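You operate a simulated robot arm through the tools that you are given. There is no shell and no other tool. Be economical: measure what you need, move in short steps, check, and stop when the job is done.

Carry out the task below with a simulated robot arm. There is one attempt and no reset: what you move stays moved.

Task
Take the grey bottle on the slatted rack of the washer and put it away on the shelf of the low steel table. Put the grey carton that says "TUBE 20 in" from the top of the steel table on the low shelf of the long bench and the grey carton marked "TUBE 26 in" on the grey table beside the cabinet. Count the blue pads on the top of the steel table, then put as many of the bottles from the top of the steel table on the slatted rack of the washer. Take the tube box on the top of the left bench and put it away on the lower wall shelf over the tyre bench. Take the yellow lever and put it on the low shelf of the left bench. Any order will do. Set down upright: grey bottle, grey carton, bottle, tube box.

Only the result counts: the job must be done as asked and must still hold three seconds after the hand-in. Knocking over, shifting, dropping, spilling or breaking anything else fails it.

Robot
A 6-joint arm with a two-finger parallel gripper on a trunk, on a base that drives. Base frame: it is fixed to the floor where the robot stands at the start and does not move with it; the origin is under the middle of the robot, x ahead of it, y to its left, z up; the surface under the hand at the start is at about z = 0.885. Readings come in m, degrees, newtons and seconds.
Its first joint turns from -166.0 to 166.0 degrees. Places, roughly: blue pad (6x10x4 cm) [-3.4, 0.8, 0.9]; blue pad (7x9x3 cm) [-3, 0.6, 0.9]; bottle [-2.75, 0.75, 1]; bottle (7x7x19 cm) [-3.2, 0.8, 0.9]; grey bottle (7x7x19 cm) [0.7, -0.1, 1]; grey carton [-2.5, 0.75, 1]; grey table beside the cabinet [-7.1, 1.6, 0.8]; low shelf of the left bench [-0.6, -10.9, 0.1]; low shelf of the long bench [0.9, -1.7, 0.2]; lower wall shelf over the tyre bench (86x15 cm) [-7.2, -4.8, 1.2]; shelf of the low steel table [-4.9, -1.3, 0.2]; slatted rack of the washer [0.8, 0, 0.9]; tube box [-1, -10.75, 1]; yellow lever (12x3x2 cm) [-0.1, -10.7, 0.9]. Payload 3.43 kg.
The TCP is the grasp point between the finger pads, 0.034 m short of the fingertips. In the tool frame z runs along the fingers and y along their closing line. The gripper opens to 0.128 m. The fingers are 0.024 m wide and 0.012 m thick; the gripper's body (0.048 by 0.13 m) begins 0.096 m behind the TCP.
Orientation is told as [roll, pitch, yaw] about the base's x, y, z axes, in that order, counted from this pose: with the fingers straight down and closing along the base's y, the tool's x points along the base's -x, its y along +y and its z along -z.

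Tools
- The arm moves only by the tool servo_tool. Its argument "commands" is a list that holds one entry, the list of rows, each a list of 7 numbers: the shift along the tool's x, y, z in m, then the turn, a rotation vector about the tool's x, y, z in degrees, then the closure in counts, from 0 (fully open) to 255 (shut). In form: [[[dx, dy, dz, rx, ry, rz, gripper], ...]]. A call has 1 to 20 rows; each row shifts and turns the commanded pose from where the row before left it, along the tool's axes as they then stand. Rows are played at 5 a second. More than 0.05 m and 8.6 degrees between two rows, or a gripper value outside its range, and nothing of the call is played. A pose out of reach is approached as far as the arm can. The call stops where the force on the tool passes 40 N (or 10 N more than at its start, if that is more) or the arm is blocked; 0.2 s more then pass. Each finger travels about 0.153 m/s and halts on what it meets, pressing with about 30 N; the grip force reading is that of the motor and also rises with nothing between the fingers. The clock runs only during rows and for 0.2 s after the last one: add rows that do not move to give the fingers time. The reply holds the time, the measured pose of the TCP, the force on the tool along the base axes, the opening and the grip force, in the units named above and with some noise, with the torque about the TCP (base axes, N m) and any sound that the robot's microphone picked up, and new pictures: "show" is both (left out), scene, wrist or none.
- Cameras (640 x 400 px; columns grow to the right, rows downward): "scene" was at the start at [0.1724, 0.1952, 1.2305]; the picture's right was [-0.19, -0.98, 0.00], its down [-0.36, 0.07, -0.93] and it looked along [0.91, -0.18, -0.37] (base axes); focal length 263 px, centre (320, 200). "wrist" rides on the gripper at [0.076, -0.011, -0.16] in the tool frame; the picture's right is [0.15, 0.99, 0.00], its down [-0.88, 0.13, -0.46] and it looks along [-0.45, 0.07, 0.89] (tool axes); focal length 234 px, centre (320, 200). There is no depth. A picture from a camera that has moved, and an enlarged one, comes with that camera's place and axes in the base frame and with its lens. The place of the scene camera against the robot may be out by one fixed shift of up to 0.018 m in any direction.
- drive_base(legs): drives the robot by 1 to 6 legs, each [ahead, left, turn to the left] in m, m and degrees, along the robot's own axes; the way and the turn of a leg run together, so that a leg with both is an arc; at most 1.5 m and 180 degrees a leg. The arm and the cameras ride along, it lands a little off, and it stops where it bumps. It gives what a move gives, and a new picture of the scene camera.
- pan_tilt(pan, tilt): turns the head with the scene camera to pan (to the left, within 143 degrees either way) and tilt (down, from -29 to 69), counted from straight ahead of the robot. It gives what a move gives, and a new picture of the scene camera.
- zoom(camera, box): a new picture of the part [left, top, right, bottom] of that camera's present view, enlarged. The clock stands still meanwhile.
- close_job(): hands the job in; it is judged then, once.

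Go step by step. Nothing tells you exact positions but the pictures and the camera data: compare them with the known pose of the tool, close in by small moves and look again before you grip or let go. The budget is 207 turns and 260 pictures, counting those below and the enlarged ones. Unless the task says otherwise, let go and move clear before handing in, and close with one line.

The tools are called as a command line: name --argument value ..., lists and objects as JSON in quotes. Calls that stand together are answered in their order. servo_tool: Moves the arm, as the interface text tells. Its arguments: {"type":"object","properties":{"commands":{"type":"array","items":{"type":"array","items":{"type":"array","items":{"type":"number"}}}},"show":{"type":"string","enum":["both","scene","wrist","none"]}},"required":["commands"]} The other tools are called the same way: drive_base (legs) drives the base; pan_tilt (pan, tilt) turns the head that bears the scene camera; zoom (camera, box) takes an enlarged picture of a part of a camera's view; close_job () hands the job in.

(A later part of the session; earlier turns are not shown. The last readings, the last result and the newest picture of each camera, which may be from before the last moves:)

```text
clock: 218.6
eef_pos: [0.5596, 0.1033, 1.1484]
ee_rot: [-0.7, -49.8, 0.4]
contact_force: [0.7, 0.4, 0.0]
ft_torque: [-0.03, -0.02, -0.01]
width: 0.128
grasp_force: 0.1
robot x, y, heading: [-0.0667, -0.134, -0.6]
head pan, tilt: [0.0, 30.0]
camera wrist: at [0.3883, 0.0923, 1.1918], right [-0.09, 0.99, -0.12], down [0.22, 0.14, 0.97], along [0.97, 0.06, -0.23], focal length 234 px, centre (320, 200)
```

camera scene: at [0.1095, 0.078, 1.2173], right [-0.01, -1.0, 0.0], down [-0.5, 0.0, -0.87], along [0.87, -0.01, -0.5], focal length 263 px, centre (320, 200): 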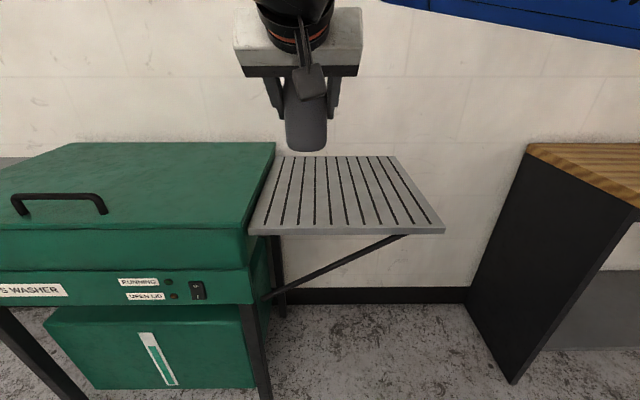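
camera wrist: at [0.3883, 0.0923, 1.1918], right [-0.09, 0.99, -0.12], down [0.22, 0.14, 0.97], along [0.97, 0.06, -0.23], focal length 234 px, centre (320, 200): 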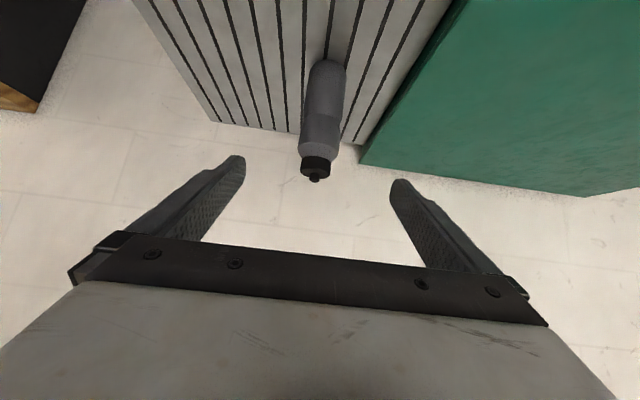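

The first bottle stands well. Now back for the clear bottle (about (-2.87, 0.705)).

drive_base --legs '[[-0.75, 0, 0.6], [0, 1.45, 0], [-1.2, 0.3, 0], [-1.08, 0, 0], [0, 0, -90]]'

pan_tilt --pan 10 --tilt 40

zoom --camera "wrist" --box '[0, 0, 640, 400]'

```text
clock: 244.2
eef_pos: [-2.8336, 1.0004, 1.1474]
ee_rot: [-0.7, -49.8, -90.6]
contact_force: [0.0, 0.0, 0.0]
ft_torque: [-0.02, 0.0, 0.04]
width: 0.1278
grasp_force: 0.1
robot x, y, heading: [-3.0578, 1.6294, -91.4]
head pan, tilt: [0.0, 30.0]
camera scene: at [-2.8422, 1.4444, 1.2173], right [-1.0, 0.03, 0.0], down [0.01, 0.5, -0.87], along [-0.02, -0.87, -0.5], focal length 263 px, centre (320, 200)
```

scene: 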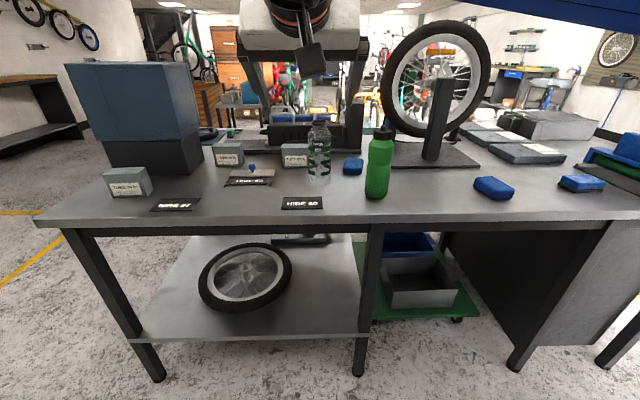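

```text
clock: 244.9
eef_pos: [-2.8327, 1.0014, 1.1472]
ee_rot: [-0.6, -49.8, -90.6]
contact_force: [-0.1, 0.1, -0.5]
ft_torque: [0.01, -0.01, -0.02]
width: 0.128
grasp_force: 0.1
robot x, y, heading: [-3.0582, 1.6284, -91.6]
head pan, tilt: [10.0, 40.0]
camera scene: at [-2.8273, 1.4507, 1.202], right [-0.99, -0.15, 0.0], down [-0.1, 0.64, -0.77], along [0.11, -0.76, -0.64], focal length 263 px, centre (320, 200)
```

scene: 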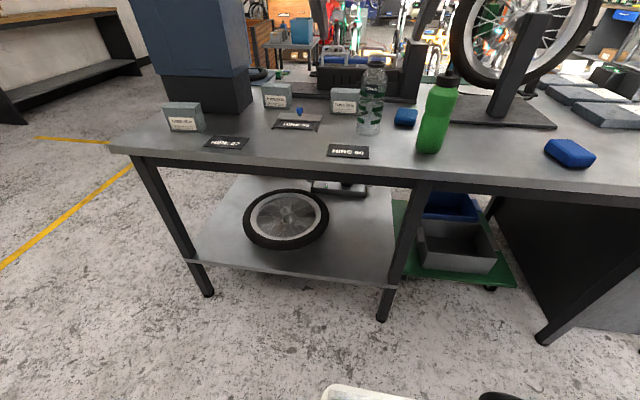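

```text
1.00 times, centred on (320, 200) of wrist (not enlarged: the box is as wide or as high as the picture)
camera zoom: at [-2.8407, 1.172, 1.1914], right [0.99, 0.08, -0.12], down [0.13, -0.22, 0.97], along [0.05, -0.97, -0.23], focal length 234 px, centre (320, 200)
```

zoom: 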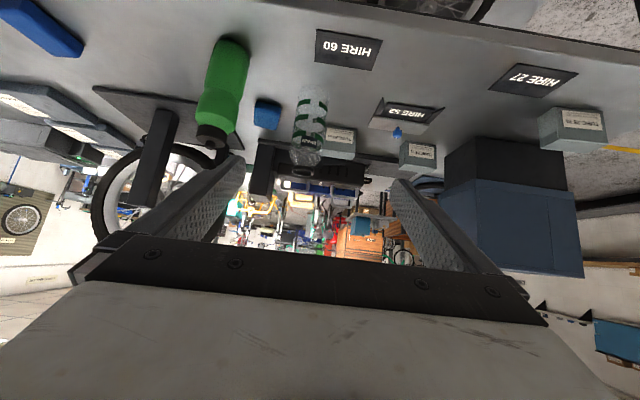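

The clear bottle is near (-2.862, 0.685). First part of the approach.

servo_tool --commands '[[[-0.0018, -0.0043, 0.0463, 0, 0, 0, 0], [-0.0018, -0.0043, 0.0463, 0, 0, 0, 0], [-0.0018, -0.0043, 0.0463, 0, 0, 0, 0], [-0.0018, -0.0043, 0.0463, 0, 0, 0, 0], [-0.0018, -0.0043, 0.0463, 0, 0, 0, 0], [-0.0018, -0.0043, 0.0463, 0, 0, 0, 0], [0, 0, 0, 0, 0, 0, 0]]]' --show "wrist"

```text
clock: 246.5
eef_pos: [-2.8646, 0.7806, 0.9792]
ee_rot: [-0.6, -49.7, -90.6]
contact_force: [0.3, -0.5, -0.3]
ft_torque: [-0.03, 0.01, -0.02]
width: 0.128
grasp_force: 0.1
robot x, y, heading: [-3.0582, 1.6273, -91.2]
head pan, tilt: [10.0, 40.0]
camera wrist: at [-2.8722, 0.9524, 1.0219], right [0.99, 0.08, -0.12], down [0.13, -0.22, 0.97], along [0.05, -0.97, -0.23], focal length 234 px, centre (320, 200)
```

wrist: 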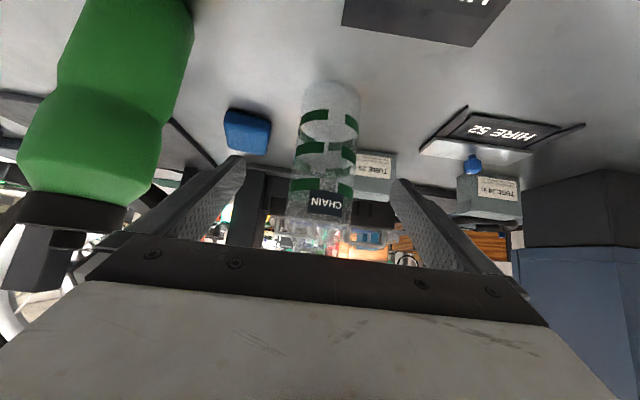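

Lined up. I'll move in the last 10 cm and close.

servo_tool --commands '[[[-0.0015, 0, 0.035, 0, 0, 0, 0], [-0.0015, 0, 0.035, 0, 0, 0, 0], [-0.0015, 0, 0.035, 0, 0, 0, 0], [0, 0, 0, 0, 0, 0, 0], [0, 0, 0, 0, 0, 0, 60], [0, 0, 0, 0, 0, 0, 120], [0, 0, 0, 0, 0, 0, 180], [0, 0, 0, 0, 0, 0, 255], [0, 0, 0, 0, 0, 0, 255]]]' --show "wrist"

```text
clock: 248.5
eef_pos: [-2.8689, 0.6995, 0.9126]
ee_rot: [-0.7, -49.7, -90.5]
contact_force: [-0.5, -0.7, 0.7]
ft_torque: [0.02, -0.04, 0.0]
width: 0.0674
grasp_force: 30.0
robot x, y, heading: [-3.0588, 1.628, -91.4]
head pan, tilt: [10.0, 40.0]
camera wrist: at [-2.8752, 0.8707, 0.957], right [0.99, 0.08, -0.12], down [0.13, -0.22, 0.97], along [0.05, -0.97, -0.23], focal length 234 px, centre (320, 200)
```

wrist: 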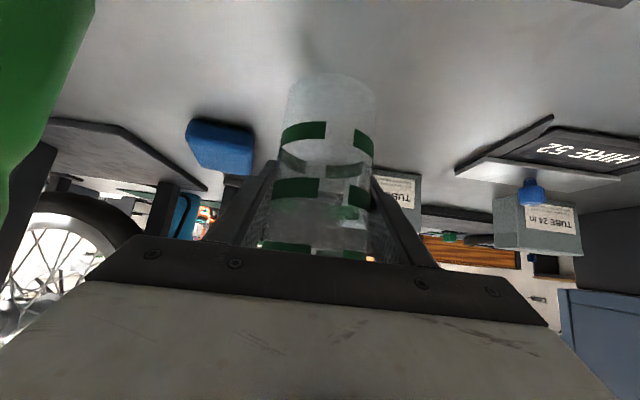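

Gripped. Lift, draw back, drive to the rack.

servo_tool --commands '[[[-0.019, 0, -0.016, 0, 0, 0, 255], [-0.0383, 0, -0.0322, 0, 0, 0, 255], [-0.0383, 0, -0.0322, 0, 0, 0, 255], [-0.0383, 0, -0.0322, 0, 0, 0, 255], [-0.0383, 0, -0.0322, 0, 0, 0, 255], [0.032, 0, -0.0383, 0, 0, 0, 255], [0.032, 0, -0.0383, 0, 0, 0, 255], [0.032, 0, -0.0383, 0, 0, 0, 255], [0.032, 0, -0.0383, 0, 0, 0, 255], [0.032, 0, -0.0383, 0, 0, 0, 255], [0.032, 0, -0.0383, 0, 0, 0, 255], [0, 0, 0, 0, 0, 0, 255]]]' --show "wrist"

drive_base --legs '[[0, 0, 91.4], [1.2, 0.07, 0], [1.05, -0.3, 0], [0, -1.4, 0], [0.35, -0.1, 0]]'

```text
clock: 251.1
eef_pos: [-2.8621, 0.9997, 1.1379]
ee_rot: [-0.8, -49.8, -90.5]
contact_force: [-0.5, -0.1, 0.0]
ft_torque: [0.01, -0.01, -0.03]
width: 0.0675
grasp_force: 29.9
robot x, y, heading: [-3.0584, 1.6285, -91.3]
head pan, tilt: [10.0, 40.0]
camera wrist: at [-2.8701, 1.1713, 1.183], right [0.99, 0.08, -0.12], down [0.13, -0.22, 0.97], along [0.05, -0.97, -0.23], focal length 234 px, centre (320, 200)
```

wrist: 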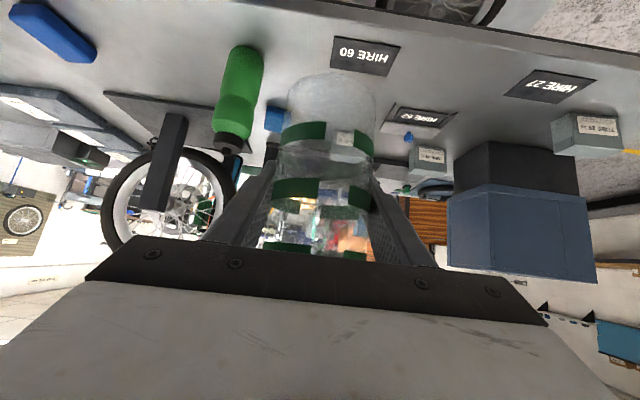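

```text
clock: 274.9
eef_pos: [0.1687, 0.0927, 1.1391]
ee_rot: [-0.7, -49.8, -0.2]
contact_force: [0.4, 0.0, -0.1]
ft_torque: [-0.02, -0.02, 0.0]
width: 0.0673
grasp_force: 30.1
robot x, y, heading: [-0.4611, -0.1071, -1.2]
head pan, tilt: [10.0, 40.0]
camera scene: at [-0.2895, 0.117, 1.202], right [0.15, -0.99, 0.0], down [-0.64, -0.1, -0.77], along [0.76, 0.12, -0.64], focal length 263 px, centre (320, 200)
```

scene: 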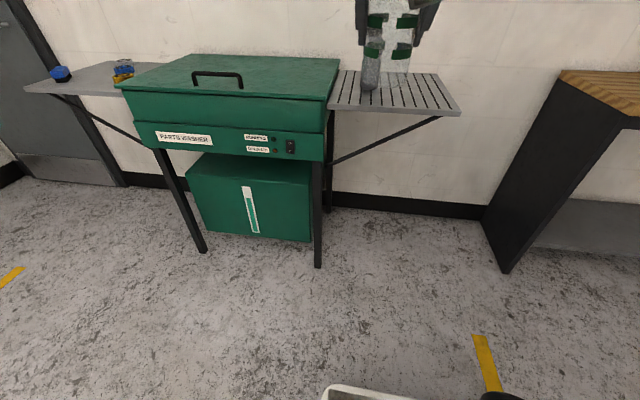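

drive_base --legs '[[0.37, -0.165, 0.5]]'

```text
clock: 277.4
eef_pos: [0.5255, -0.0663, 1.1387]
ee_rot: [-0.7, -49.8, 0.7]
contact_force: [0.2, 0.9, -1.3]
ft_torque: [0.02, -0.02, 0.01]
width: 0.0673
grasp_force: 30.3
robot x, y, heading: [-0.095, -0.2725, -0.0]
head pan, tilt: [10.0, 40.0]
camera scene: at [0.0691, -0.0491, 1.202], right [0.17, -0.99, 0.0], down [-0.63, -0.11, -0.77], along [0.76, 0.13, -0.64], focal length 263 px, centre (320, 200)
```

scene: 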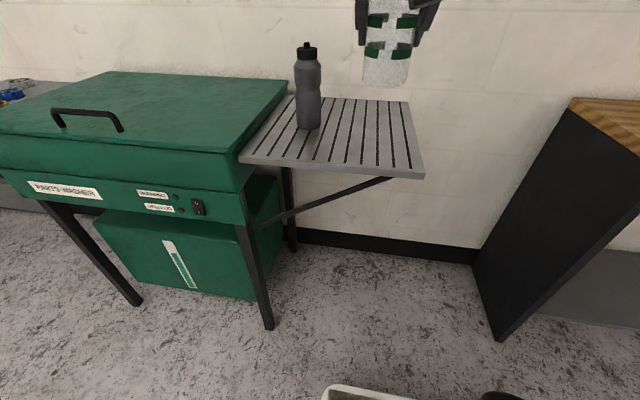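

servo_tool --commands '[[[-0.0004, -0.0027, 0.0464, 0, 0, 0, 255], [-0.0004, -0.0027, 0.0464, 0, 0, 0, 255], [-0.0004, -0.0027, 0.0464, 0, 0, 0, 255], [-0.0004, -0.0027, 0.0464, 0, 0, 0, 255], [-0.0004, -0.0027, 0.0464, 0, 0, 0, 255], [-0.0004, -0.0027, 0.0464, 0, 0, 0, 255], [0, 0, 0, 0, 0, 0, 255], [0.0023, 0, 0.0019, 0, 0, 0, 255], [0.0023, 0, 0.0019, 0, 0, 0, 255], [0, 0, 0, 0, 0, 0, 255]]]' --show "wrist"

```text
clock: 279.6
eef_pos: [0.7422, -0.0846, 0.9583]
ee_rot: [-0.6, -50.1, 0.5]
contact_force: [3.2, -0.7, 16.6]
ft_torque: [0.38, 0.06, -0.1]
width: 0.0673
grasp_force: 30.0
robot x, y, heading: [-0.099, -0.2775, -0.0]
head pan, tilt: [10.0, 40.0]
camera wrist: at [0.5714, -0.0954, 1.0013], right [-0.1, 0.99, -0.12], down [0.22, 0.14, 0.97], along [0.97, 0.07, -0.23], focal length 234 px, centre (320, 200)
```

wrist: 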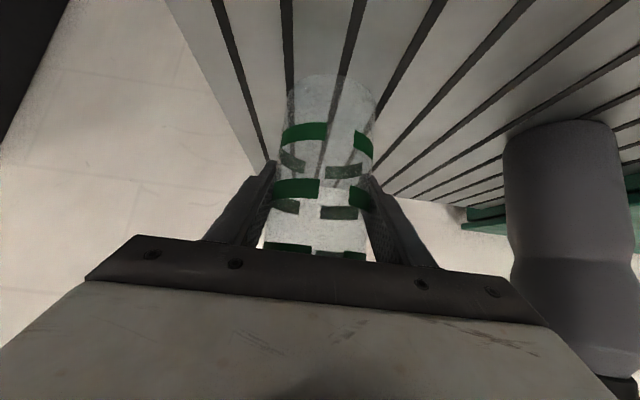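

Already in contact. Release and withdraw.

servo_tool --commands '[[[0, 0, 0, 0, 0, 0, 200], [0, 0, 0, 0, 0, 0, 100], [0, 0, 0, 0, 0, 0, 0], [0, 0, 0, 0, 0, 0, 0], [0, 0, 0, 0, 0, 0, 0], [0.019, 0, -0.023, 0, 0, 0, 0], [0.032, 0, -0.0383, 0, 0, 0, 0], [0.032, 0, -0.0383, 0, 0, 0, 0], [0.032, 0, -0.0383, 0, 0, 0, 0], [-0.0383, 0, -0.0322, 0, 0, 0, 0], [-0.0383, 0, -0.0322, 0, 0, 0, 0], [-0.0383, 0, -0.0322, 0, 0, 0, 0], [-0.0383, 0, -0.0322, 0, 0, 0, 0], [0, 0, 0, 0, 0, 0, 0]]]' --show "wrist"

pan_tilt --pan -55 --tilt 30

```text
clock: 282.6
eef_pos: [0.5615, -0.0818, 1.1576]
ee_rot: [-0.6, -49.8, 0.6]
contact_force: [0.7, -0.8, 0.0]
ft_torque: [0.0, 0.0, -0.02]
width: 0.1283
grasp_force: 0.0
robot x, y, heading: [-0.0959, -0.2748, -0.5]
head pan, tilt: [10.0, 40.0]
camera wrist: at [0.3905, -0.0917, 1.202], right [-0.1, 0.99, -0.12], down [0.22, 0.14, 0.97], along [0.97, 0.07, -0.23], focal length 234 px, centre (320, 200)
```

wrist: 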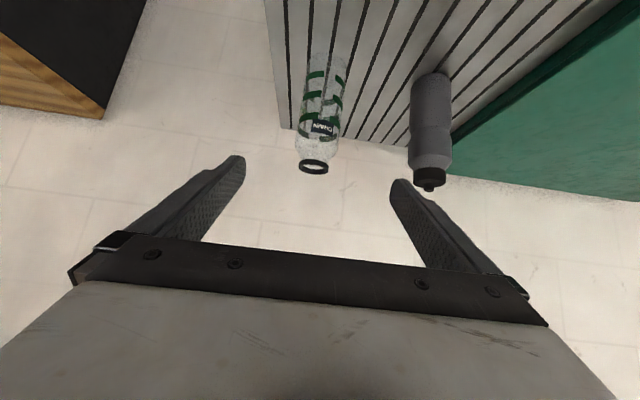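

```text
clock: 284.0
eef_pos: [0.5614, -0.0814, 1.1574]
ee_rot: [-0.6, -49.9, 0.5]
contact_force: [-0.3, -0.7, -0.6]
ft_torque: [0.01, 0.02, 0.03]
width: 0.1279
grasp_force: 0.1
robot x, y, heading: [-0.0971, -0.2757, -0.4]
head pan, tilt: [-55.0, 30.0]
camera scene: at [0.0368, -0.1377, 1.2173], right [-0.82, -0.57, 0.0], down [-0.28, 0.41, -0.87], along [0.49, -0.71, -0.5], focal length 263 px, centre (320, 200)
```

scene: 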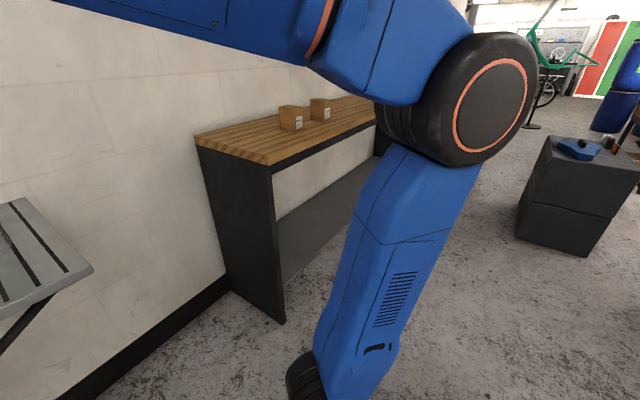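

Two bottles now stand on the rack. The long bench's low shelf (z ≈ 0.27) is empty and open. Next the "TUBE 20 in" carton.

drive_base --legs '[[-0.72, 0, 0.4], [0, 1.45, 0], [0, 0.33, 0], [-1.2, 0, 0], [-0.98, 0, 0], [0, 0, -90]]'

zoom --camera "wrist" --box '[0, 0, 640, 400]'

```text
clock: 310.7
eef_pos: [-2.8246, 0.7814, 1.1566]
ee_rot: [-0.7, -49.8, -88.2]
contact_force: [-0.4, -0.2, -0.3]
ft_torque: [0.04, -0.01, 0.0]
width: 0.128
grasp_force: 0.0
robot x, y, heading: [-3.0315, 1.437, -89.2]
head pan, tilt: [-55.0, 30.0]
camera scene: at [-2.884, 1.299, 1.2173], right [-0.59, 0.81, 0.0], down [0.41, 0.29, -0.87], along [-0.7, -0.51, -0.5], focal length 263 px, centre (320, 200)
```

scene: 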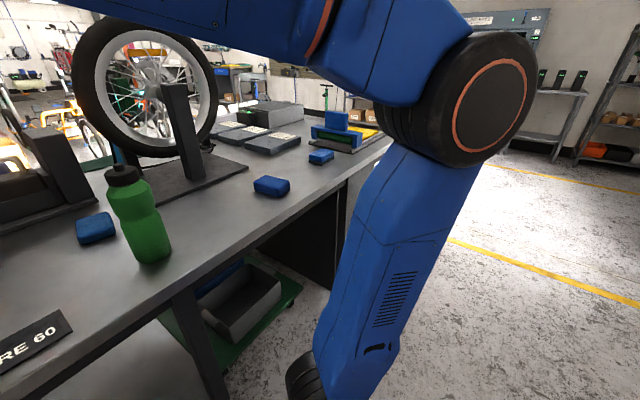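

```text
1.00 times, centred on (320, 200) of wrist (not enlarged: the box is as wide or as high as the picture)
camera zoom: at [-2.8391, 0.9527, 1.2016], right [0.99, 0.12, -0.12], down [0.14, -0.22, 0.97], along [0.09, -0.97, -0.23], focal length 234 px, centre (320, 200)
```

zoom: 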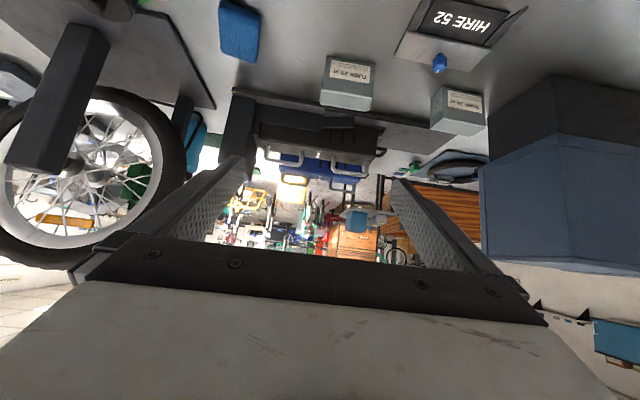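

Carton 20 is about 9 cm long, centred near x -2.78, front face y 0.59. I'll approach in two stages.

servo_tool --commands '[[[0.0062, 0.0062, 0.0444, 0, 0, 0, 0], [0.0062, 0.0062, 0.0444, 0, 0, 0, 0], [0.0062, 0.0062, 0.0444, 0, 0, 0, 0], [0.0062, 0.0062, 0.0444, 0, 0, 0, 0], [0.0062, 0.0062, 0.0444, 0, 0, 0, 0], [0.0062, 0.0062, 0.0444, 0, 0, 0, 0], [0, 0, 0, 0, 0, 0, 0]]]' --show "wrist"

```text
clock: 312.3
eef_pos: [-2.7852, 0.6006, 0.9591]
ee_rot: [-0.6, -49.7, -88.3]
contact_force: [0.2, 0.8, 0.4]
ft_torque: [0.0, 0.02, 0.05]
width: 0.128
grasp_force: 0.0
robot x, y, heading: [-3.0341, 1.4328, -89.2]
head pan, tilt: [-55.0, 30.0]
camera wrist: at [-2.7998, 0.7716, 1.0028], right [0.99, 0.12, -0.12], down [0.14, -0.22, 0.97], along [0.09, -0.97, -0.23], focal length 234 px, centre (320, 200)
```

wrist: 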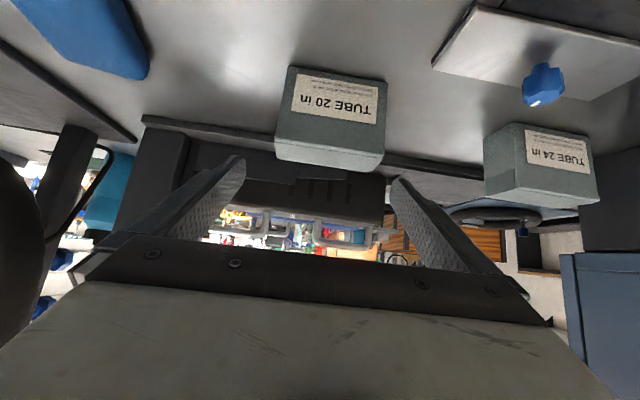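

Carton measured: 9.4 × 4 × 7.5 cm, centre (-2.78, 0.571). Final descent around it.

servo_tool --commands '[[[0.012, 0.0013, 0.0245, 0, 0, 0, 0], [0.012, 0.0013, 0.0245, 0, 0, 0, 0], [0.012, 0.0013, 0.0245, 0, 0, 0, 0], [0, 0, 0, 0, 0, 0, 0]]]' --show "wrist"

```text
clock: 313.3
eef_pos: [-2.782, 0.5698, 0.8829]
ee_rot: [-0.6, -49.9, -88.2]
contact_force: [0.0, -0.8, 0.2]
ft_torque: [0.02, -0.02, -0.01]
width: 0.1281
grasp_force: 0.1
robot x, y, heading: [-3.032, 1.4352, -89.3]
head pan, tilt: [-55.0, 30.0]
camera wrist: at [-2.7955, 0.7406, 0.9262], right [0.99, 0.12, -0.12], down [0.14, -0.22, 0.97], along [0.09, -0.97, -0.23], focal length 234 px, centre (320, 200)
```

wrist: 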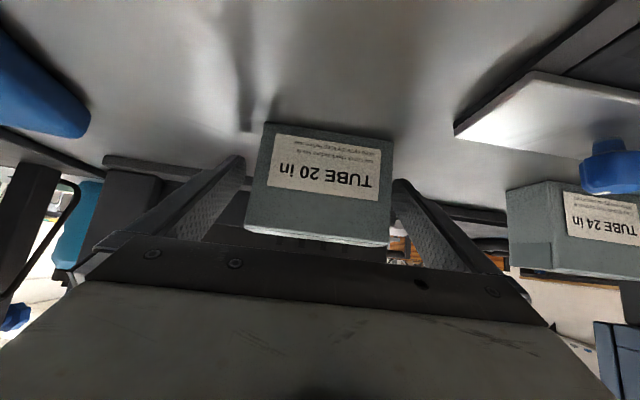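

servo_tool --commands '[[[0, 0, 0, 0, 0, 0, 40], [0, 0, 0, 0, 0, 0, 70], [0, 0, 0, 0, 0, 0, 120], [0, 0, 0, 0, 0, 0, 255], [0, 0, 0, 0, 0, 0, 255], [-0.019, 0, -0.016, 0, 0, 0, 255], [-0.0383, 0, -0.0322, 0, 0, 0, 255], [-0.0383, 0, -0.0322, 0, 0, 0, 255], [-0.0383, 0, -0.0322, 0, 0, 0, 255], [-0.0383, 0, -0.0322, 0, 0, 0, 255], [-0.0383, 0, -0.0322, 0, 0, 0, 255], [0.032, 0, -0.0383, 0, 0, 0, 255], [0.032, 0, -0.0383, 0, 0, 0, 255], [0.032, 0, -0.0383, 0, 0, 0, 255], [0.032, 0, -0.0383, 0, 0, 0, 255], [0.032, 0, -0.0383, 0, 0, 0, 255], [0, 0, 0, 0, 0, 0, 255]]]' --show "wrist"

```text
clock: 316.9
eef_pos: [-2.7843, 0.8211, 1.1568]
ee_rot: [-0.7, -49.7, -88.3]
contact_force: [0.7, 0.2, -1.8]
ft_torque: [-0.04, 0.02, 0.0]
width: 0.0946
grasp_force: 30.0
robot x, y, heading: [-3.035, 1.4385, -89.2]
head pan, tilt: [-55.0, 30.0]
camera wrist: at [-2.7985, 0.9908, 1.202], right [0.99, 0.11, -0.12], down [0.14, -0.22, 0.97], along [0.09, -0.97, -0.23], focal length 234 px, centre (320, 200)
```

wrist: 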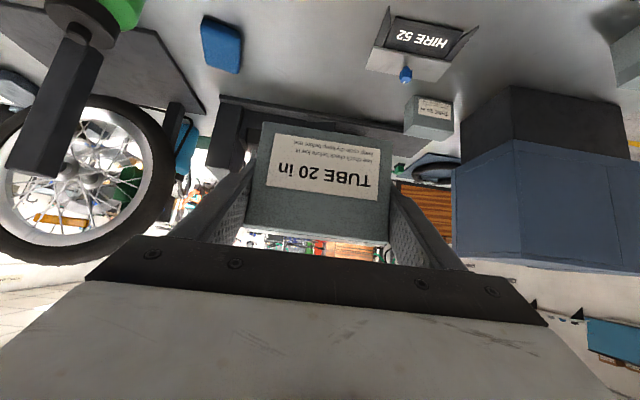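

Carton 20 is held. Driving to the long bench.

drive_base --legs '[[0, 0, 89.2], [1.2, 0.1, 0], [1.05, -0.2, 0], [0, -1.45, 0], [0.36, -0.6, 0], [0, -0.57, 0]]'

pan_tilt --pan 5 --tilt 45

```text
clock: 343.7
eef_pos: [0.1471, -0.8287, 1.1575]
ee_rot: [-0.8, -49.7, -6.0]
contact_force: [-0.3, -0.4, -0.3]
ft_torque: [0.01, -0.03, 0.02]
width: 0.0945
grasp_force: 30.4
robot x, y, heading: [-0.4988, -0.99, -6.8]
head pan, tilt: [-55.0, 30.0]
stopped in leg 6: the robot was blocked; the commanded pose is now the measured one
camera scene: at [-0.3481, -0.8698, 1.2173], right [-0.88, -0.47, 0.0], down [-0.23, 0.44, -0.87], along [0.41, -0.76, -0.5], focal length 263 px, centre (320, 200)
```

scene: 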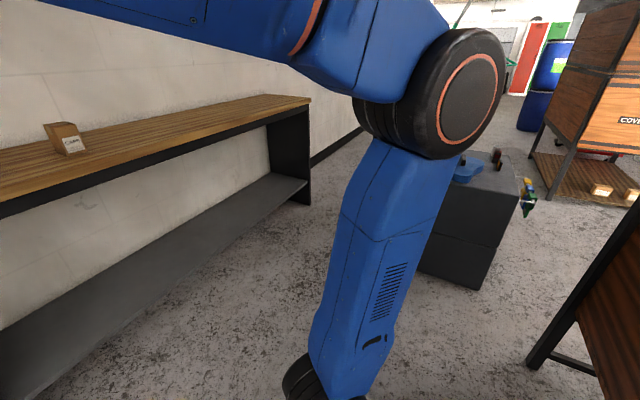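

```text
clock: 345.0
eef_pos: [0.1461, -0.8278, 1.1575]
ee_rot: [-0.7, -49.8, -6.1]
contact_force: [0.6, 0.4, -1.5]
ft_torque: [0.0, -0.01, -0.01]
width: 0.0947
grasp_force: 30.2
robot x, y, heading: [-0.4974, -0.9915, -7.0]
head pan, tilt: [5.0, 45.0]
camera scene: at [-0.3092, -0.7928, 1.1947], right [-0.04, -1.0, 0.0], down [-0.71, 0.03, -0.71], along [0.71, -0.03, -0.71], focal length 263 px, centre (320, 200)
```

scene: 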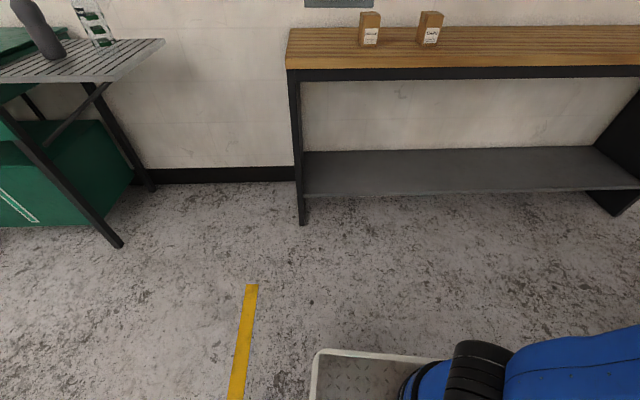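

The base brushed the planter's leg (it hasn't moved). I'll go forward first, then sideways, then straighten.

drive_base --legs '[[0.22, 0, 7], [0, -0.32, 0]]'

```text
clock: 348.4
eef_pos: [0.3343, -1.0896, 1.1569]
ee_rot: [-0.6, -49.9, 0.8]
contact_force: [0.1, -0.4, -1.6]
ft_torque: [-0.01, 0.0, 0.01]
width: 0.0949
grasp_force: 29.9
robot x, y, heading: [-0.2847, -1.3257, 0.1]
head pan, tilt: [5.0, 45.0]
camera scene: at [-0.1236, -1.1088, 1.1947], right [0.09, -1.0, 0.0], down [-0.7, -0.06, -0.71], along [0.7, 0.06, -0.71], focal length 263 px, centre (320, 200)
```

scene: 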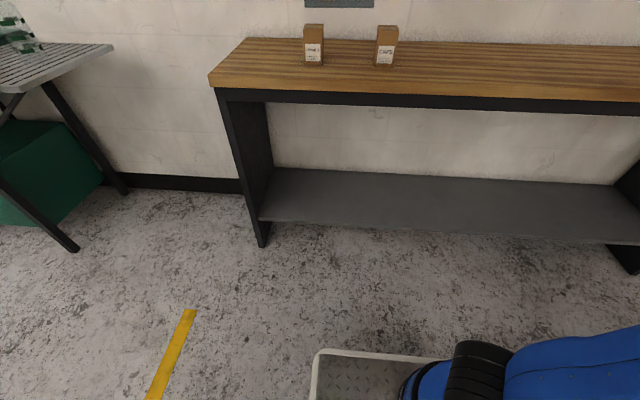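

drive_base --legs '[[-0.08, 0, 0]]'

servo_tool --commands '[[[0.02115, 0, 0.04225, 0, 0, 0, 255], [0.02115, 0, 0.04225, 0, 0, 0, 255], [0.02115, 0, 0.04225, 0, 0, 0, 255], [0.02115, 0, 0.04225, 0, 0, 0, 255], [0.02115, 0, 0.04225, 0, 0, 0, 255], [0.02115, 0, 0.04225, 0, 0, 0, 255], [0.02115, 0, 0.04225, 0, 0, 0, 255], [0.02115, 0, 0.04225, 0, 0, 0, 255], [0.02115, 0, 0.04225, 0, 0, 0, 255], [0.02115, 0, 0.04225, 0, 0, 0, 255], [0.02115, 0, 0.04225, 0, 0, 0, 255], [0.02115, 0, 0.04225, 0, 0, 0, 255], [0.02115, 0, 0.04225, 0, 0, 0, 255], [0.02115, 0, 0.04225, 0, 0, 0, 255], [0.02115, 0, 0.04225, 0, 0, 0, 255], [0.02115, 0, 0.04225, 0, 0, 0, 255], [0.02115, 0, 0.04225, 0, 0, 0, 255], [0.02115, 0, 0.04225, 0, 0, 0, 255], [0.02115, 0, 0.04225, 0, 0, 0, 255], [0.02115, 0, 0.04225, 0, 0, 0, 255]]]'

```text
clock: 349.4
eef_pos: [0.2539, -1.0902, 1.1573]
ee_rot: [-0.7, -49.9, 1.0]
contact_force: [0.0, 0.3, -2.0]
ft_torque: [-0.04, 0.04, 0.04]
width: 0.0947
grasp_force: 30.3
robot x, y, heading: [-0.3657, -1.3241, 0.3]
head pan, tilt: [5.0, 45.0]
camera scene: at [-0.2038, -1.1089, 1.1947], right [0.09, -1.0, 0.0], down [-0.7, -0.06, -0.71], along [0.7, 0.06, -0.71], focal length 263 px, centre (320, 200)
```

scene: 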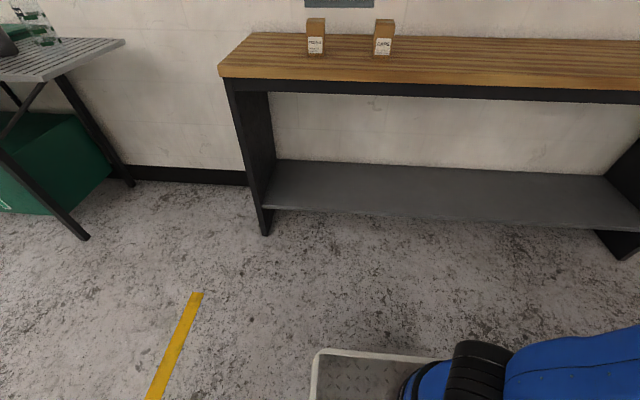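

```text
clock: 353.6
eef_pos: [0.6276, -1.0937, 0.2909]
ee_rot: [-0.6, -49.9, 0.9]
contact_force: [-0.1, 0.4, -0.7]
ft_torque: [-0.01, 0.04, 0.03]
width: 0.0946
grasp_force: 30.5
robot x, y, heading: [-0.3654, -1.329, 0.1]
head pan, tilt: [5.0, 45.0]
camera scene: at [-0.204, -1.1089, 1.1947], right [0.09, -1.0, 0.0], down [-0.7, -0.06, -0.71], along [0.7, 0.06, -0.71], focal length 263 px, centre (320, 200)
camera wrist: at [0.4571, -1.1051, 0.3356], right [-0.1, 0.99, -0.12], down [0.22, 0.14, 0.97], along [0.97, 0.07, -0.23], focal length 234 px, centre (320, 200)
```

scene: 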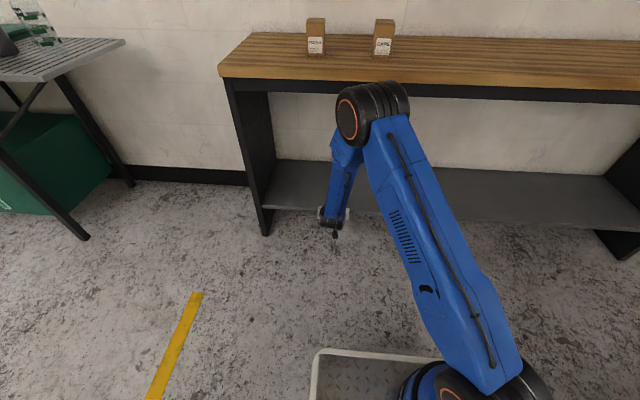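
wrist: 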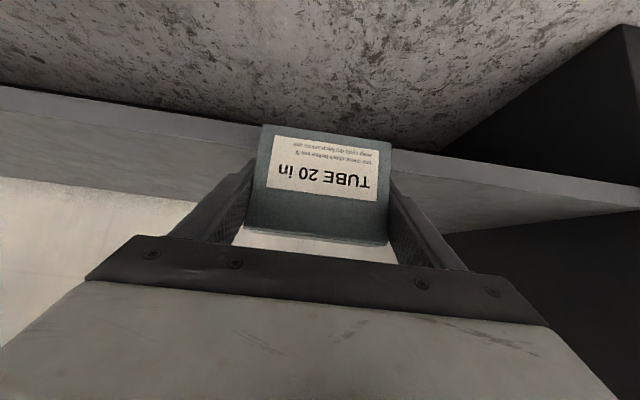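

Carton bottom is about 2 cm above the shelf level. I'll drive in 0.14 m (the elbow must stay short of the bench top).

drive_base --legs '[[0.14, 0, 0]]'

servo_tool --commands '[[[0.0046, 0, 0.0039, 0, 0, 0, 255], [0.0046, 0, 0.0039, 0, 0, 0, 255], [0, 0, 0, 0, 0, 0, 255]]]' --show "wrist"

```text
clock: 355.0
eef_pos: [0.7698, -1.0971, 0.2905]
ee_rot: [-0.6, -49.8, 0.8]
contact_force: [0.0, -0.1, -2.0]
ft_torque: [0.03, -0.01, 0.02]
width: 0.0947
grasp_force: 30.1
robot x, y, heading: [-0.223, -1.3265, -0.1]
head pan, tilt: [5.0, 45.0]
camera scene: at [-0.0618, -1.1095, 1.1947], right [0.08, -1.0, 0.0], down [-0.7, -0.06, -0.71], along [0.7, 0.06, -0.71], focal length 263 px, centre (320, 200)
```

scene: 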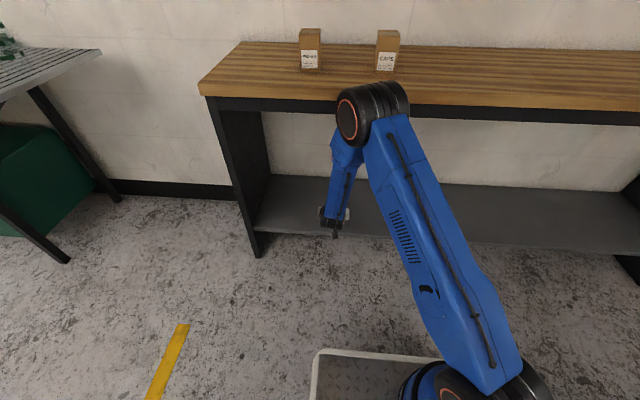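

```text
clock: 355.8
eef_pos: [0.7709, -1.0949, 0.2818]
ee_rot: [-0.6, -50.1, 0.6]
contact_force: [6.5, -1.4, 30.8]
ft_torque: [0.75, -0.11, -0.19]
width: 0.095
grasp_force: 30.5
robot x, y, heading: [-0.2245, -1.3303, -0.2]
head pan, tilt: [5.0, 45.0]
camera wrist: at [0.5994, -1.1067, 0.3252], right [-0.1, 0.99, -0.12], down [0.22, 0.14, 0.97], along [0.97, 0.07, -0.23], focal length 234 px, centre (320, 200)
```

wrist: 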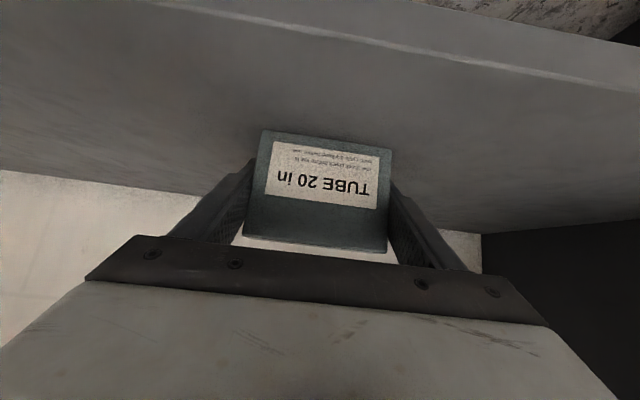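

Contact on the shelf, well inside the edge. Release and back out.

servo_tool --commands '[[[-0.0015, 0, -0.0013, 0, 0, 0, 255], [0, 0, 0, 0, 0, 0, 150], [0, 0, 0, 0, 0, 0, 60], [0, 0, 0, 0, 0, 0, 0], [0, 0, 0, 0, 0, 0, 0]]]' --show "none"

drive_base --legs '[[-0.16, 0, 0]]'

servo_tool --commands '[[[-0.02115, 0, -0.04225, 0, 0, 0, 0], [-0.02115, 0, -0.04225, 0, 0, 0, 0], [-0.02115, 0, -0.04225, 0, 0, 0, 0], [-0.02115, 0, -0.04225, 0, 0, 0, 0], [-0.02115, 0, -0.04225, 0, 0, 0, 0], [-0.02115, 0, -0.04225, 0, 0, 0, 0], [-0.02115, 0, -0.04225, 0, 0, 0, 0], [-0.02115, 0, -0.04225, 0, 0, 0, 0], [-0.02115, 0, -0.04225, 0, 0, 0, 0], [-0.02115, 0, -0.04225, 0, 0, 0, 0], [-0.02115, 0, -0.04225, 0, 0, 0, 0], [-0.02115, 0, -0.04225, 0, 0, 0, 0], [-0.02115, 0, -0.04225, 0, 0, 0, 0], [-0.02115, 0, -0.04225, 0, 0, 0, 0], [-0.02115, 0, -0.04225, 0, 0, 0, 0], [-0.02115, 0, -0.04225, 0, 0, 0, 0], [-0.02115, 0, -0.04225, 0, 0, 0, 0], [-0.02115, 0, -0.04225, 0, 0, 0, 0], [-0.02115, 0, -0.04225, 0, 0, 0, 0], [-0.02115, 0, -0.04225, 0, 0, 0, 0]]]' --show "scene"

```text
clock: 357.0
eef_pos: [0.768, -1.0969, 0.2802]
ee_rot: [-0.7, -49.6, 0.9]
contact_force: [-1.2, -0.5, 0.2]
ft_torque: [-0.03, -0.02, -0.01]
width: 0.128
grasp_force: 0.0
robot x, y, heading: [-0.2252, -1.3251, -0.0]
head pan, tilt: [5.0, 45.0]
```

```text
clock: 358.4
eef_pos: [0.6087, -1.0965, 0.2815]
ee_rot: [-0.7, -49.8, 0.8]
contact_force: [0.1, -0.5, 0.7]
ft_torque: [0.01, -0.02, -0.02]
width: 0.128
grasp_force: 0.1
robot x, y, heading: [-0.3878, -1.3288, -0.4]
head pan, tilt: [5.0, 45.0]
camera scene: at [-0.2224, -1.109, 1.1947], right [0.08, -1.0, 0.0], down [-0.7, -0.06, -0.71], along [0.7, 0.06, -0.71], focal length 263 px, centre (320, 200)
```

scene: 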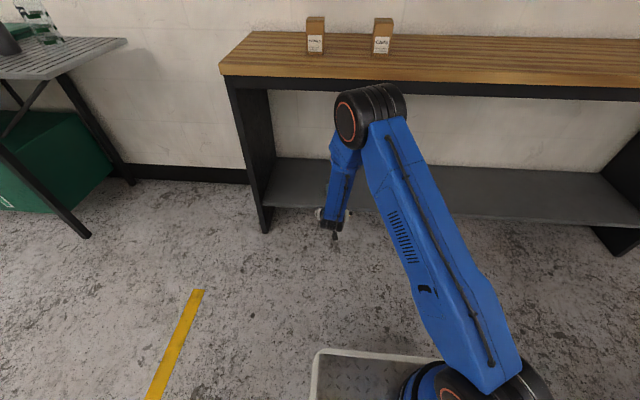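

```text
clock: 362.6
eef_pos: [0.2354, -1.0915, 1.1491]
ee_rot: [-0.7, -49.7, 0.7]
contact_force: [-0.3, 0.7, -0.7]
ft_torque: [0.03, -0.03, -0.01]
width: 0.1284
grasp_force: 0.1
robot x, y, heading: [-0.3861, -1.3293, -0.3]
head pan, tilt: [5.0, 45.0]
camera scene: at [-0.2224, -1.1091, 1.1947], right [0.08, -1.0, 0.0], down [-0.7, -0.06, -0.71], along [0.7, 0.06, -0.71], focal length 263 px, centre (320, 200)
```

scene: 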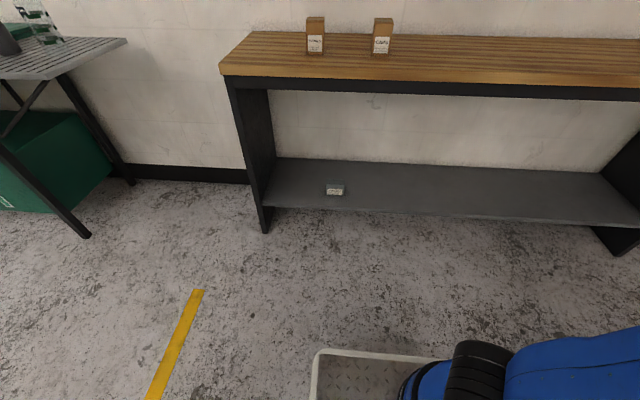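

Carton 20 stands on the low shelf. Next carton 26 near (-2.30, 0.73).

drive_base --legs '[[0.1, 0.6, 0], [-0.5, 0.7, 0], [0, 1.45, 0], [-0.9, 0.2, 0], [-0.85, 0, 0], [0, 0, -90]]'

zoom --camera "wrist" --box '[0, 0, 640, 400]'

```text
clock: 389.3
eef_pos: [-2.2431, 0.9871, 1.1488]
ee_rot: [-0.7, -49.8, -87.1]
contact_force: [-0.2, -0.5, -0.4]
ft_torque: [-0.01, 0.0, 0.0]
width: 0.1281
grasp_force: 0.0
robot x, y, heading: [-2.5041, 1.5979, -87.9]
head pan, tilt: [5.0, 45.0]
camera scene: at [-2.2713, 1.4398, 1.1947], right [-0.99, -0.12, 0.0], down [-0.09, 0.7, -0.71], along [0.09, -0.7, -0.71], focal length 263 px, centre (320, 200)
```

scene: 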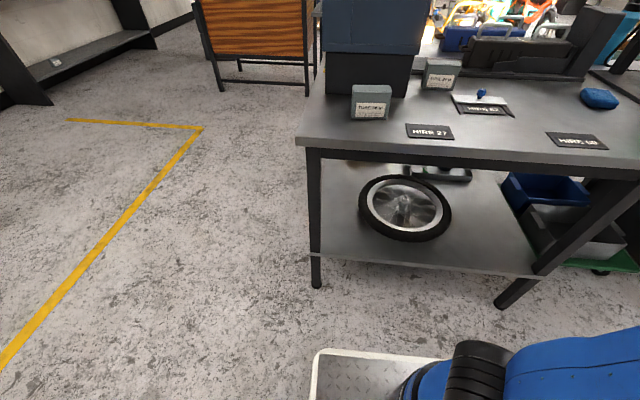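

```text
1.00 times, centred on (320, 200) of wrist (not enlarged: the box is as wide or as high as the picture)
camera zoom: at [-2.2614, 1.1584, 1.1933], right [0.98, 0.14, -0.12], down [0.15, -0.21, 0.97], along [0.11, -0.97, -0.23], focal length 234 px, centre (320, 200)
```

zoom: 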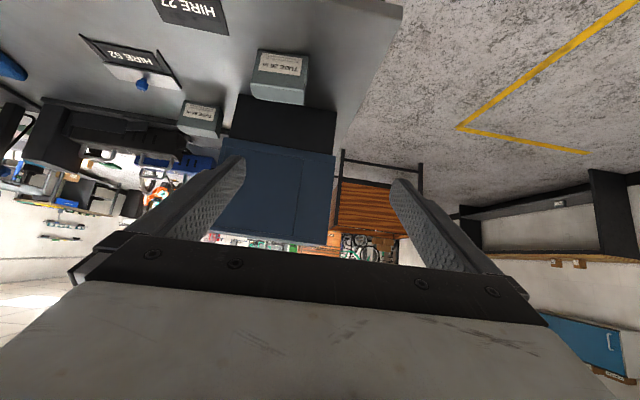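

Carton 26 centre near (-2.32, 0.767). Staged approach.

servo_tool --commands '[[[0.0082, -0.0147, 0.0395, 0, 0, 0, 0], [0.0082, -0.0147, 0.0395, 0, 0, 0, 0], [0.0082, -0.0147, 0.0395, 0, 0, 0, 0], [0.0082, -0.0147, 0.0395, 0, 0, 0, 0], [0.0082, -0.0147, 0.0395, 0, 0, 0, 0], [0.0082, -0.0147, 0.0395, 0, 0, 0, 0], [0, 0, 0, 0, 0, 0, 0]]]' --show "wrist"

```text
clock: 390.9
eef_pos: [-2.3256, 0.8375, 0.9593]
ee_rot: [-0.7, -49.8, -87.1]
contact_force: [-0.1, -0.6, -0.6]
ft_torque: [-0.05, 0.0, -0.03]
width: 0.1278
grasp_force: 0.0
robot x, y, heading: [-2.5059, 1.6014, -87.7]
head pan, tilt: [5.0, 45.0]
camera wrist: at [-2.3434, 1.0073, 1.0032], right [0.98, 0.14, -0.12], down [0.15, -0.21, 0.97], along [0.11, -0.97, -0.23], focal length 234 px, centre (320, 200)
```

wrist: 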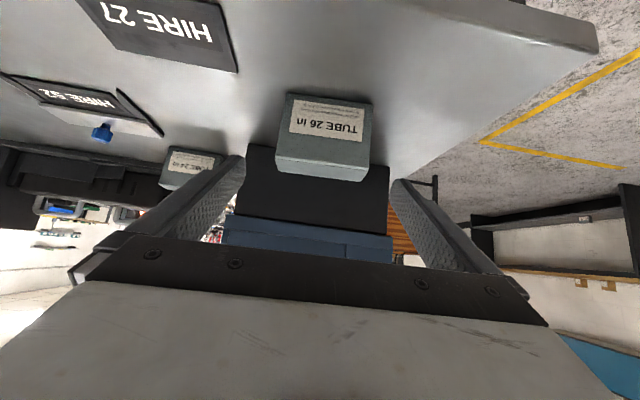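

servo_tool --commands '[[[0.0051, 0, 0.0328, 0, 0, 0, 0], [0.0051, 0, 0.0328, 0, 0, 0, 0], [0.0051, 0, 0.0328, 0, 0, 0, 0], [0, 0, 0, 0, 0, 0, 0], [0, 0, 0, 0, 0, 0, 40], [0, 0, 0, 0, 0, 0, 70], [0, 0, 0, 0, 0, 0, 120], [0, 0, 0, 0, 0, 0, 255], [0, 0, 0, 0, 0, 0, 255]]]' --show "wrist"

```text
clock: 392.9
eef_pos: [-2.3239, 0.7705, 0.8822]
ee_rot: [-0.8, -49.8, -87.1]
contact_force: [0.6, 0.3, 2.8]
ft_torque: [-0.06, -0.24, 0.03]
width: 0.0947
grasp_force: 29.9
robot x, y, heading: [-2.5066, 1.5998, -87.9]
head pan, tilt: [5.0, 45.0]
camera wrist: at [-2.3418, 0.9414, 0.9278], right [0.98, 0.14, -0.12], down [0.15, -0.21, 0.97], along [0.11, -0.97, -0.23], focal length 234 px, centre (320, 200)
```

wrist: 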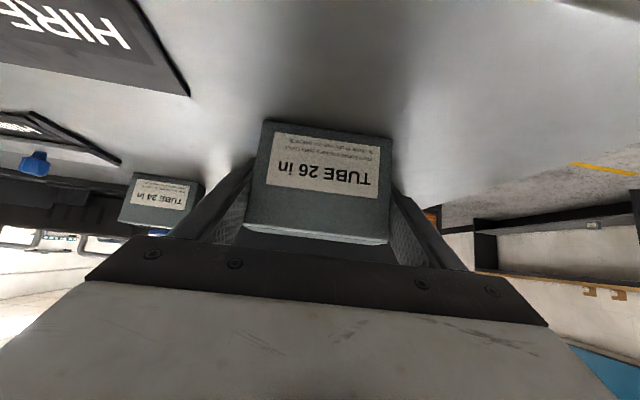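

Held. Lift, back off, turn and drive toward the cabinet wall to look.

servo_tool --commands '[[[-0.019, 0, -0.016, 0, 0, 0, 255], [-0.0383, 0, -0.0322, 0, 0, 0, 255], [-0.0383, 0, -0.0322, 0, 0, 0, 255], [-0.0383, 0, -0.0322, 0, 0, 0, 255], [-0.0383, 0, -0.0322, 0, 0, 0, 255], [-0.0383, 0, -0.0322, 0, 0, 0, 255], [0.032, 0, -0.0383, 0, 0, 0, 255], [0.032, 0, -0.0383, 0, 0, 0, 255], [0.032, 0, -0.0383, 0, 0, 0, 255], [0.032, 0, -0.0383, 0, 0, 0, 255], [0.032, 0, -0.0383, 0, 0, 0, 255], [0, 0, 0, 0, 0, 0, 255]]]' --show "none"

drive_base --legs '[[0, 0, -92], [1.45, 0, 0], [1.4, 0, 0]]'

pan_tilt --pan 0 --tilt 25

```text
clock: 395.5
eef_pos: [-2.3336, 1.0216, 1.1596]
ee_rot: [-0.7, -49.8, -87.2]
contact_force: [-0.3, 0.5, -1.8]
ft_torque: [-0.04, 0.02, -0.02]
width: 0.0946
grasp_force: 30.2
robot x, y, heading: [-2.5068, 1.6051, -88.1]
head pan, tilt: [5.0, 45.0]
```

```text
clock: 413.4
eef_pos: [-5.9751, 1.3555, 1.1593]
ee_rot: [-0.7, -49.9, -176.3]
contact_force: [0.0, -1.4, -2.1]
ft_torque: [0.01, -0.01, 0.0]
width: 0.0948
grasp_force: 29.4
robot x, y, heading: [-5.3949, 1.5347, -177.3]
head pan, tilt: [5.0, 45.0]
camera scene: at [-5.5467, 1.2924, 1.1947], right [-0.13, 0.99, 0.0], down [0.7, 0.09, -0.71], along [-0.7, -0.09, -0.71], focal length 263 px, centre (320, 200)
```

scene: 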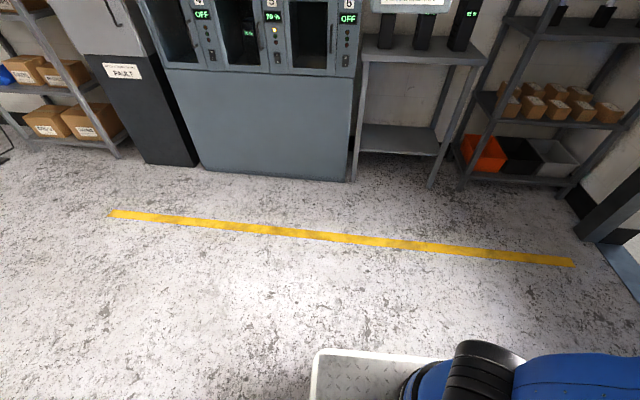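

```text
clock: 414.2
eef_pos: [-5.9759, 1.3557, 1.1592]
ee_rot: [-0.7, -49.9, -176.4]
contact_force: [0.1, 0.4, -2.5]
ft_torque: [-0.01, -0.01, 0.02]
width: 0.0946
grasp_force: 30.4
robot x, y, heading: [-5.3974, 1.5337, -177.2]
head pan, tilt: [0.0, 25.0]
camera scene: at [-5.5581, 1.2989, 1.2252], right [-0.05, 1.0, 0.0], down [0.42, 0.02, -0.91], along [-0.9, -0.04, -0.42], focal length 263 px, centre (320, 200)
```

scene: 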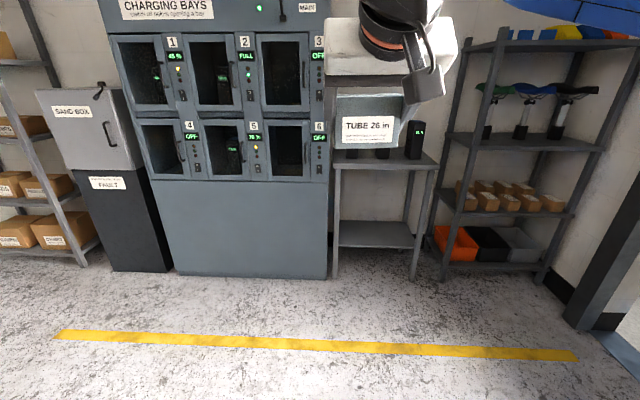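

The grey table (top z ≈ 0.80) is between the bays and the rack, free at its front ~16 cm. I'll drive up to it.

drive_base --legs '[[0.7, -0.24, -2.8]]'

pan_tilt --pan 0 --tilt 40

```text
clock: 418.2
eef_pos: [-6.6838, 1.6096, 1.158]
ee_rot: [-0.7, -49.7, -179.4]
contact_force: [-0.7, -0.1, -1.5]
ft_torque: [-0.01, -0.01, 0.01]
width: 0.0943
grasp_force: 29.6
robot x, y, heading: [-6.0959, 1.7601, 179.8]
head pan, tilt: [0.0, 25.0]
camera scene: at [-6.2693, 1.5312, 1.2253], right [0.01, 1.0, 0.0], down [0.42, 0.0, -0.91], along [-0.91, 0.0, -0.42], focal length 263 px, centre (320, 200)
```

scene: 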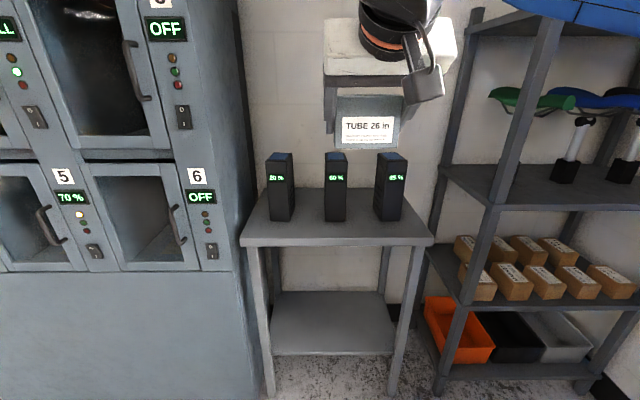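

```text
clock: 418.9
eef_pos: [-6.6831, 1.6101, 1.1603]
ee_rot: [-0.7, -49.8, -179.4]
contact_force: [0.0, -0.4, -1.5]
ft_torque: [-0.02, 0.01, -0.03]
width: 0.0948
grasp_force: 29.9
robot x, y, heading: [-6.098, 1.7555, 179.5]
head pan, tilt: [0.0, 40.0]
camera scene: at [-6.2622, 1.5312, 1.202], right [0.01, 1.0, 0.0], down [0.64, 0.0, -0.77], along [-0.77, 0.0, -0.64], focal length 263 px, centre (320, 200)
```

scene: 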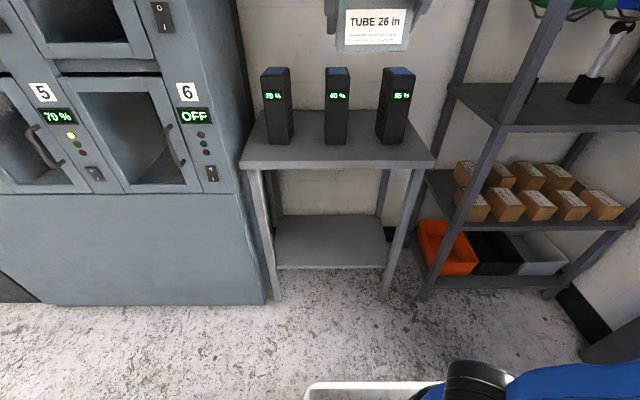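

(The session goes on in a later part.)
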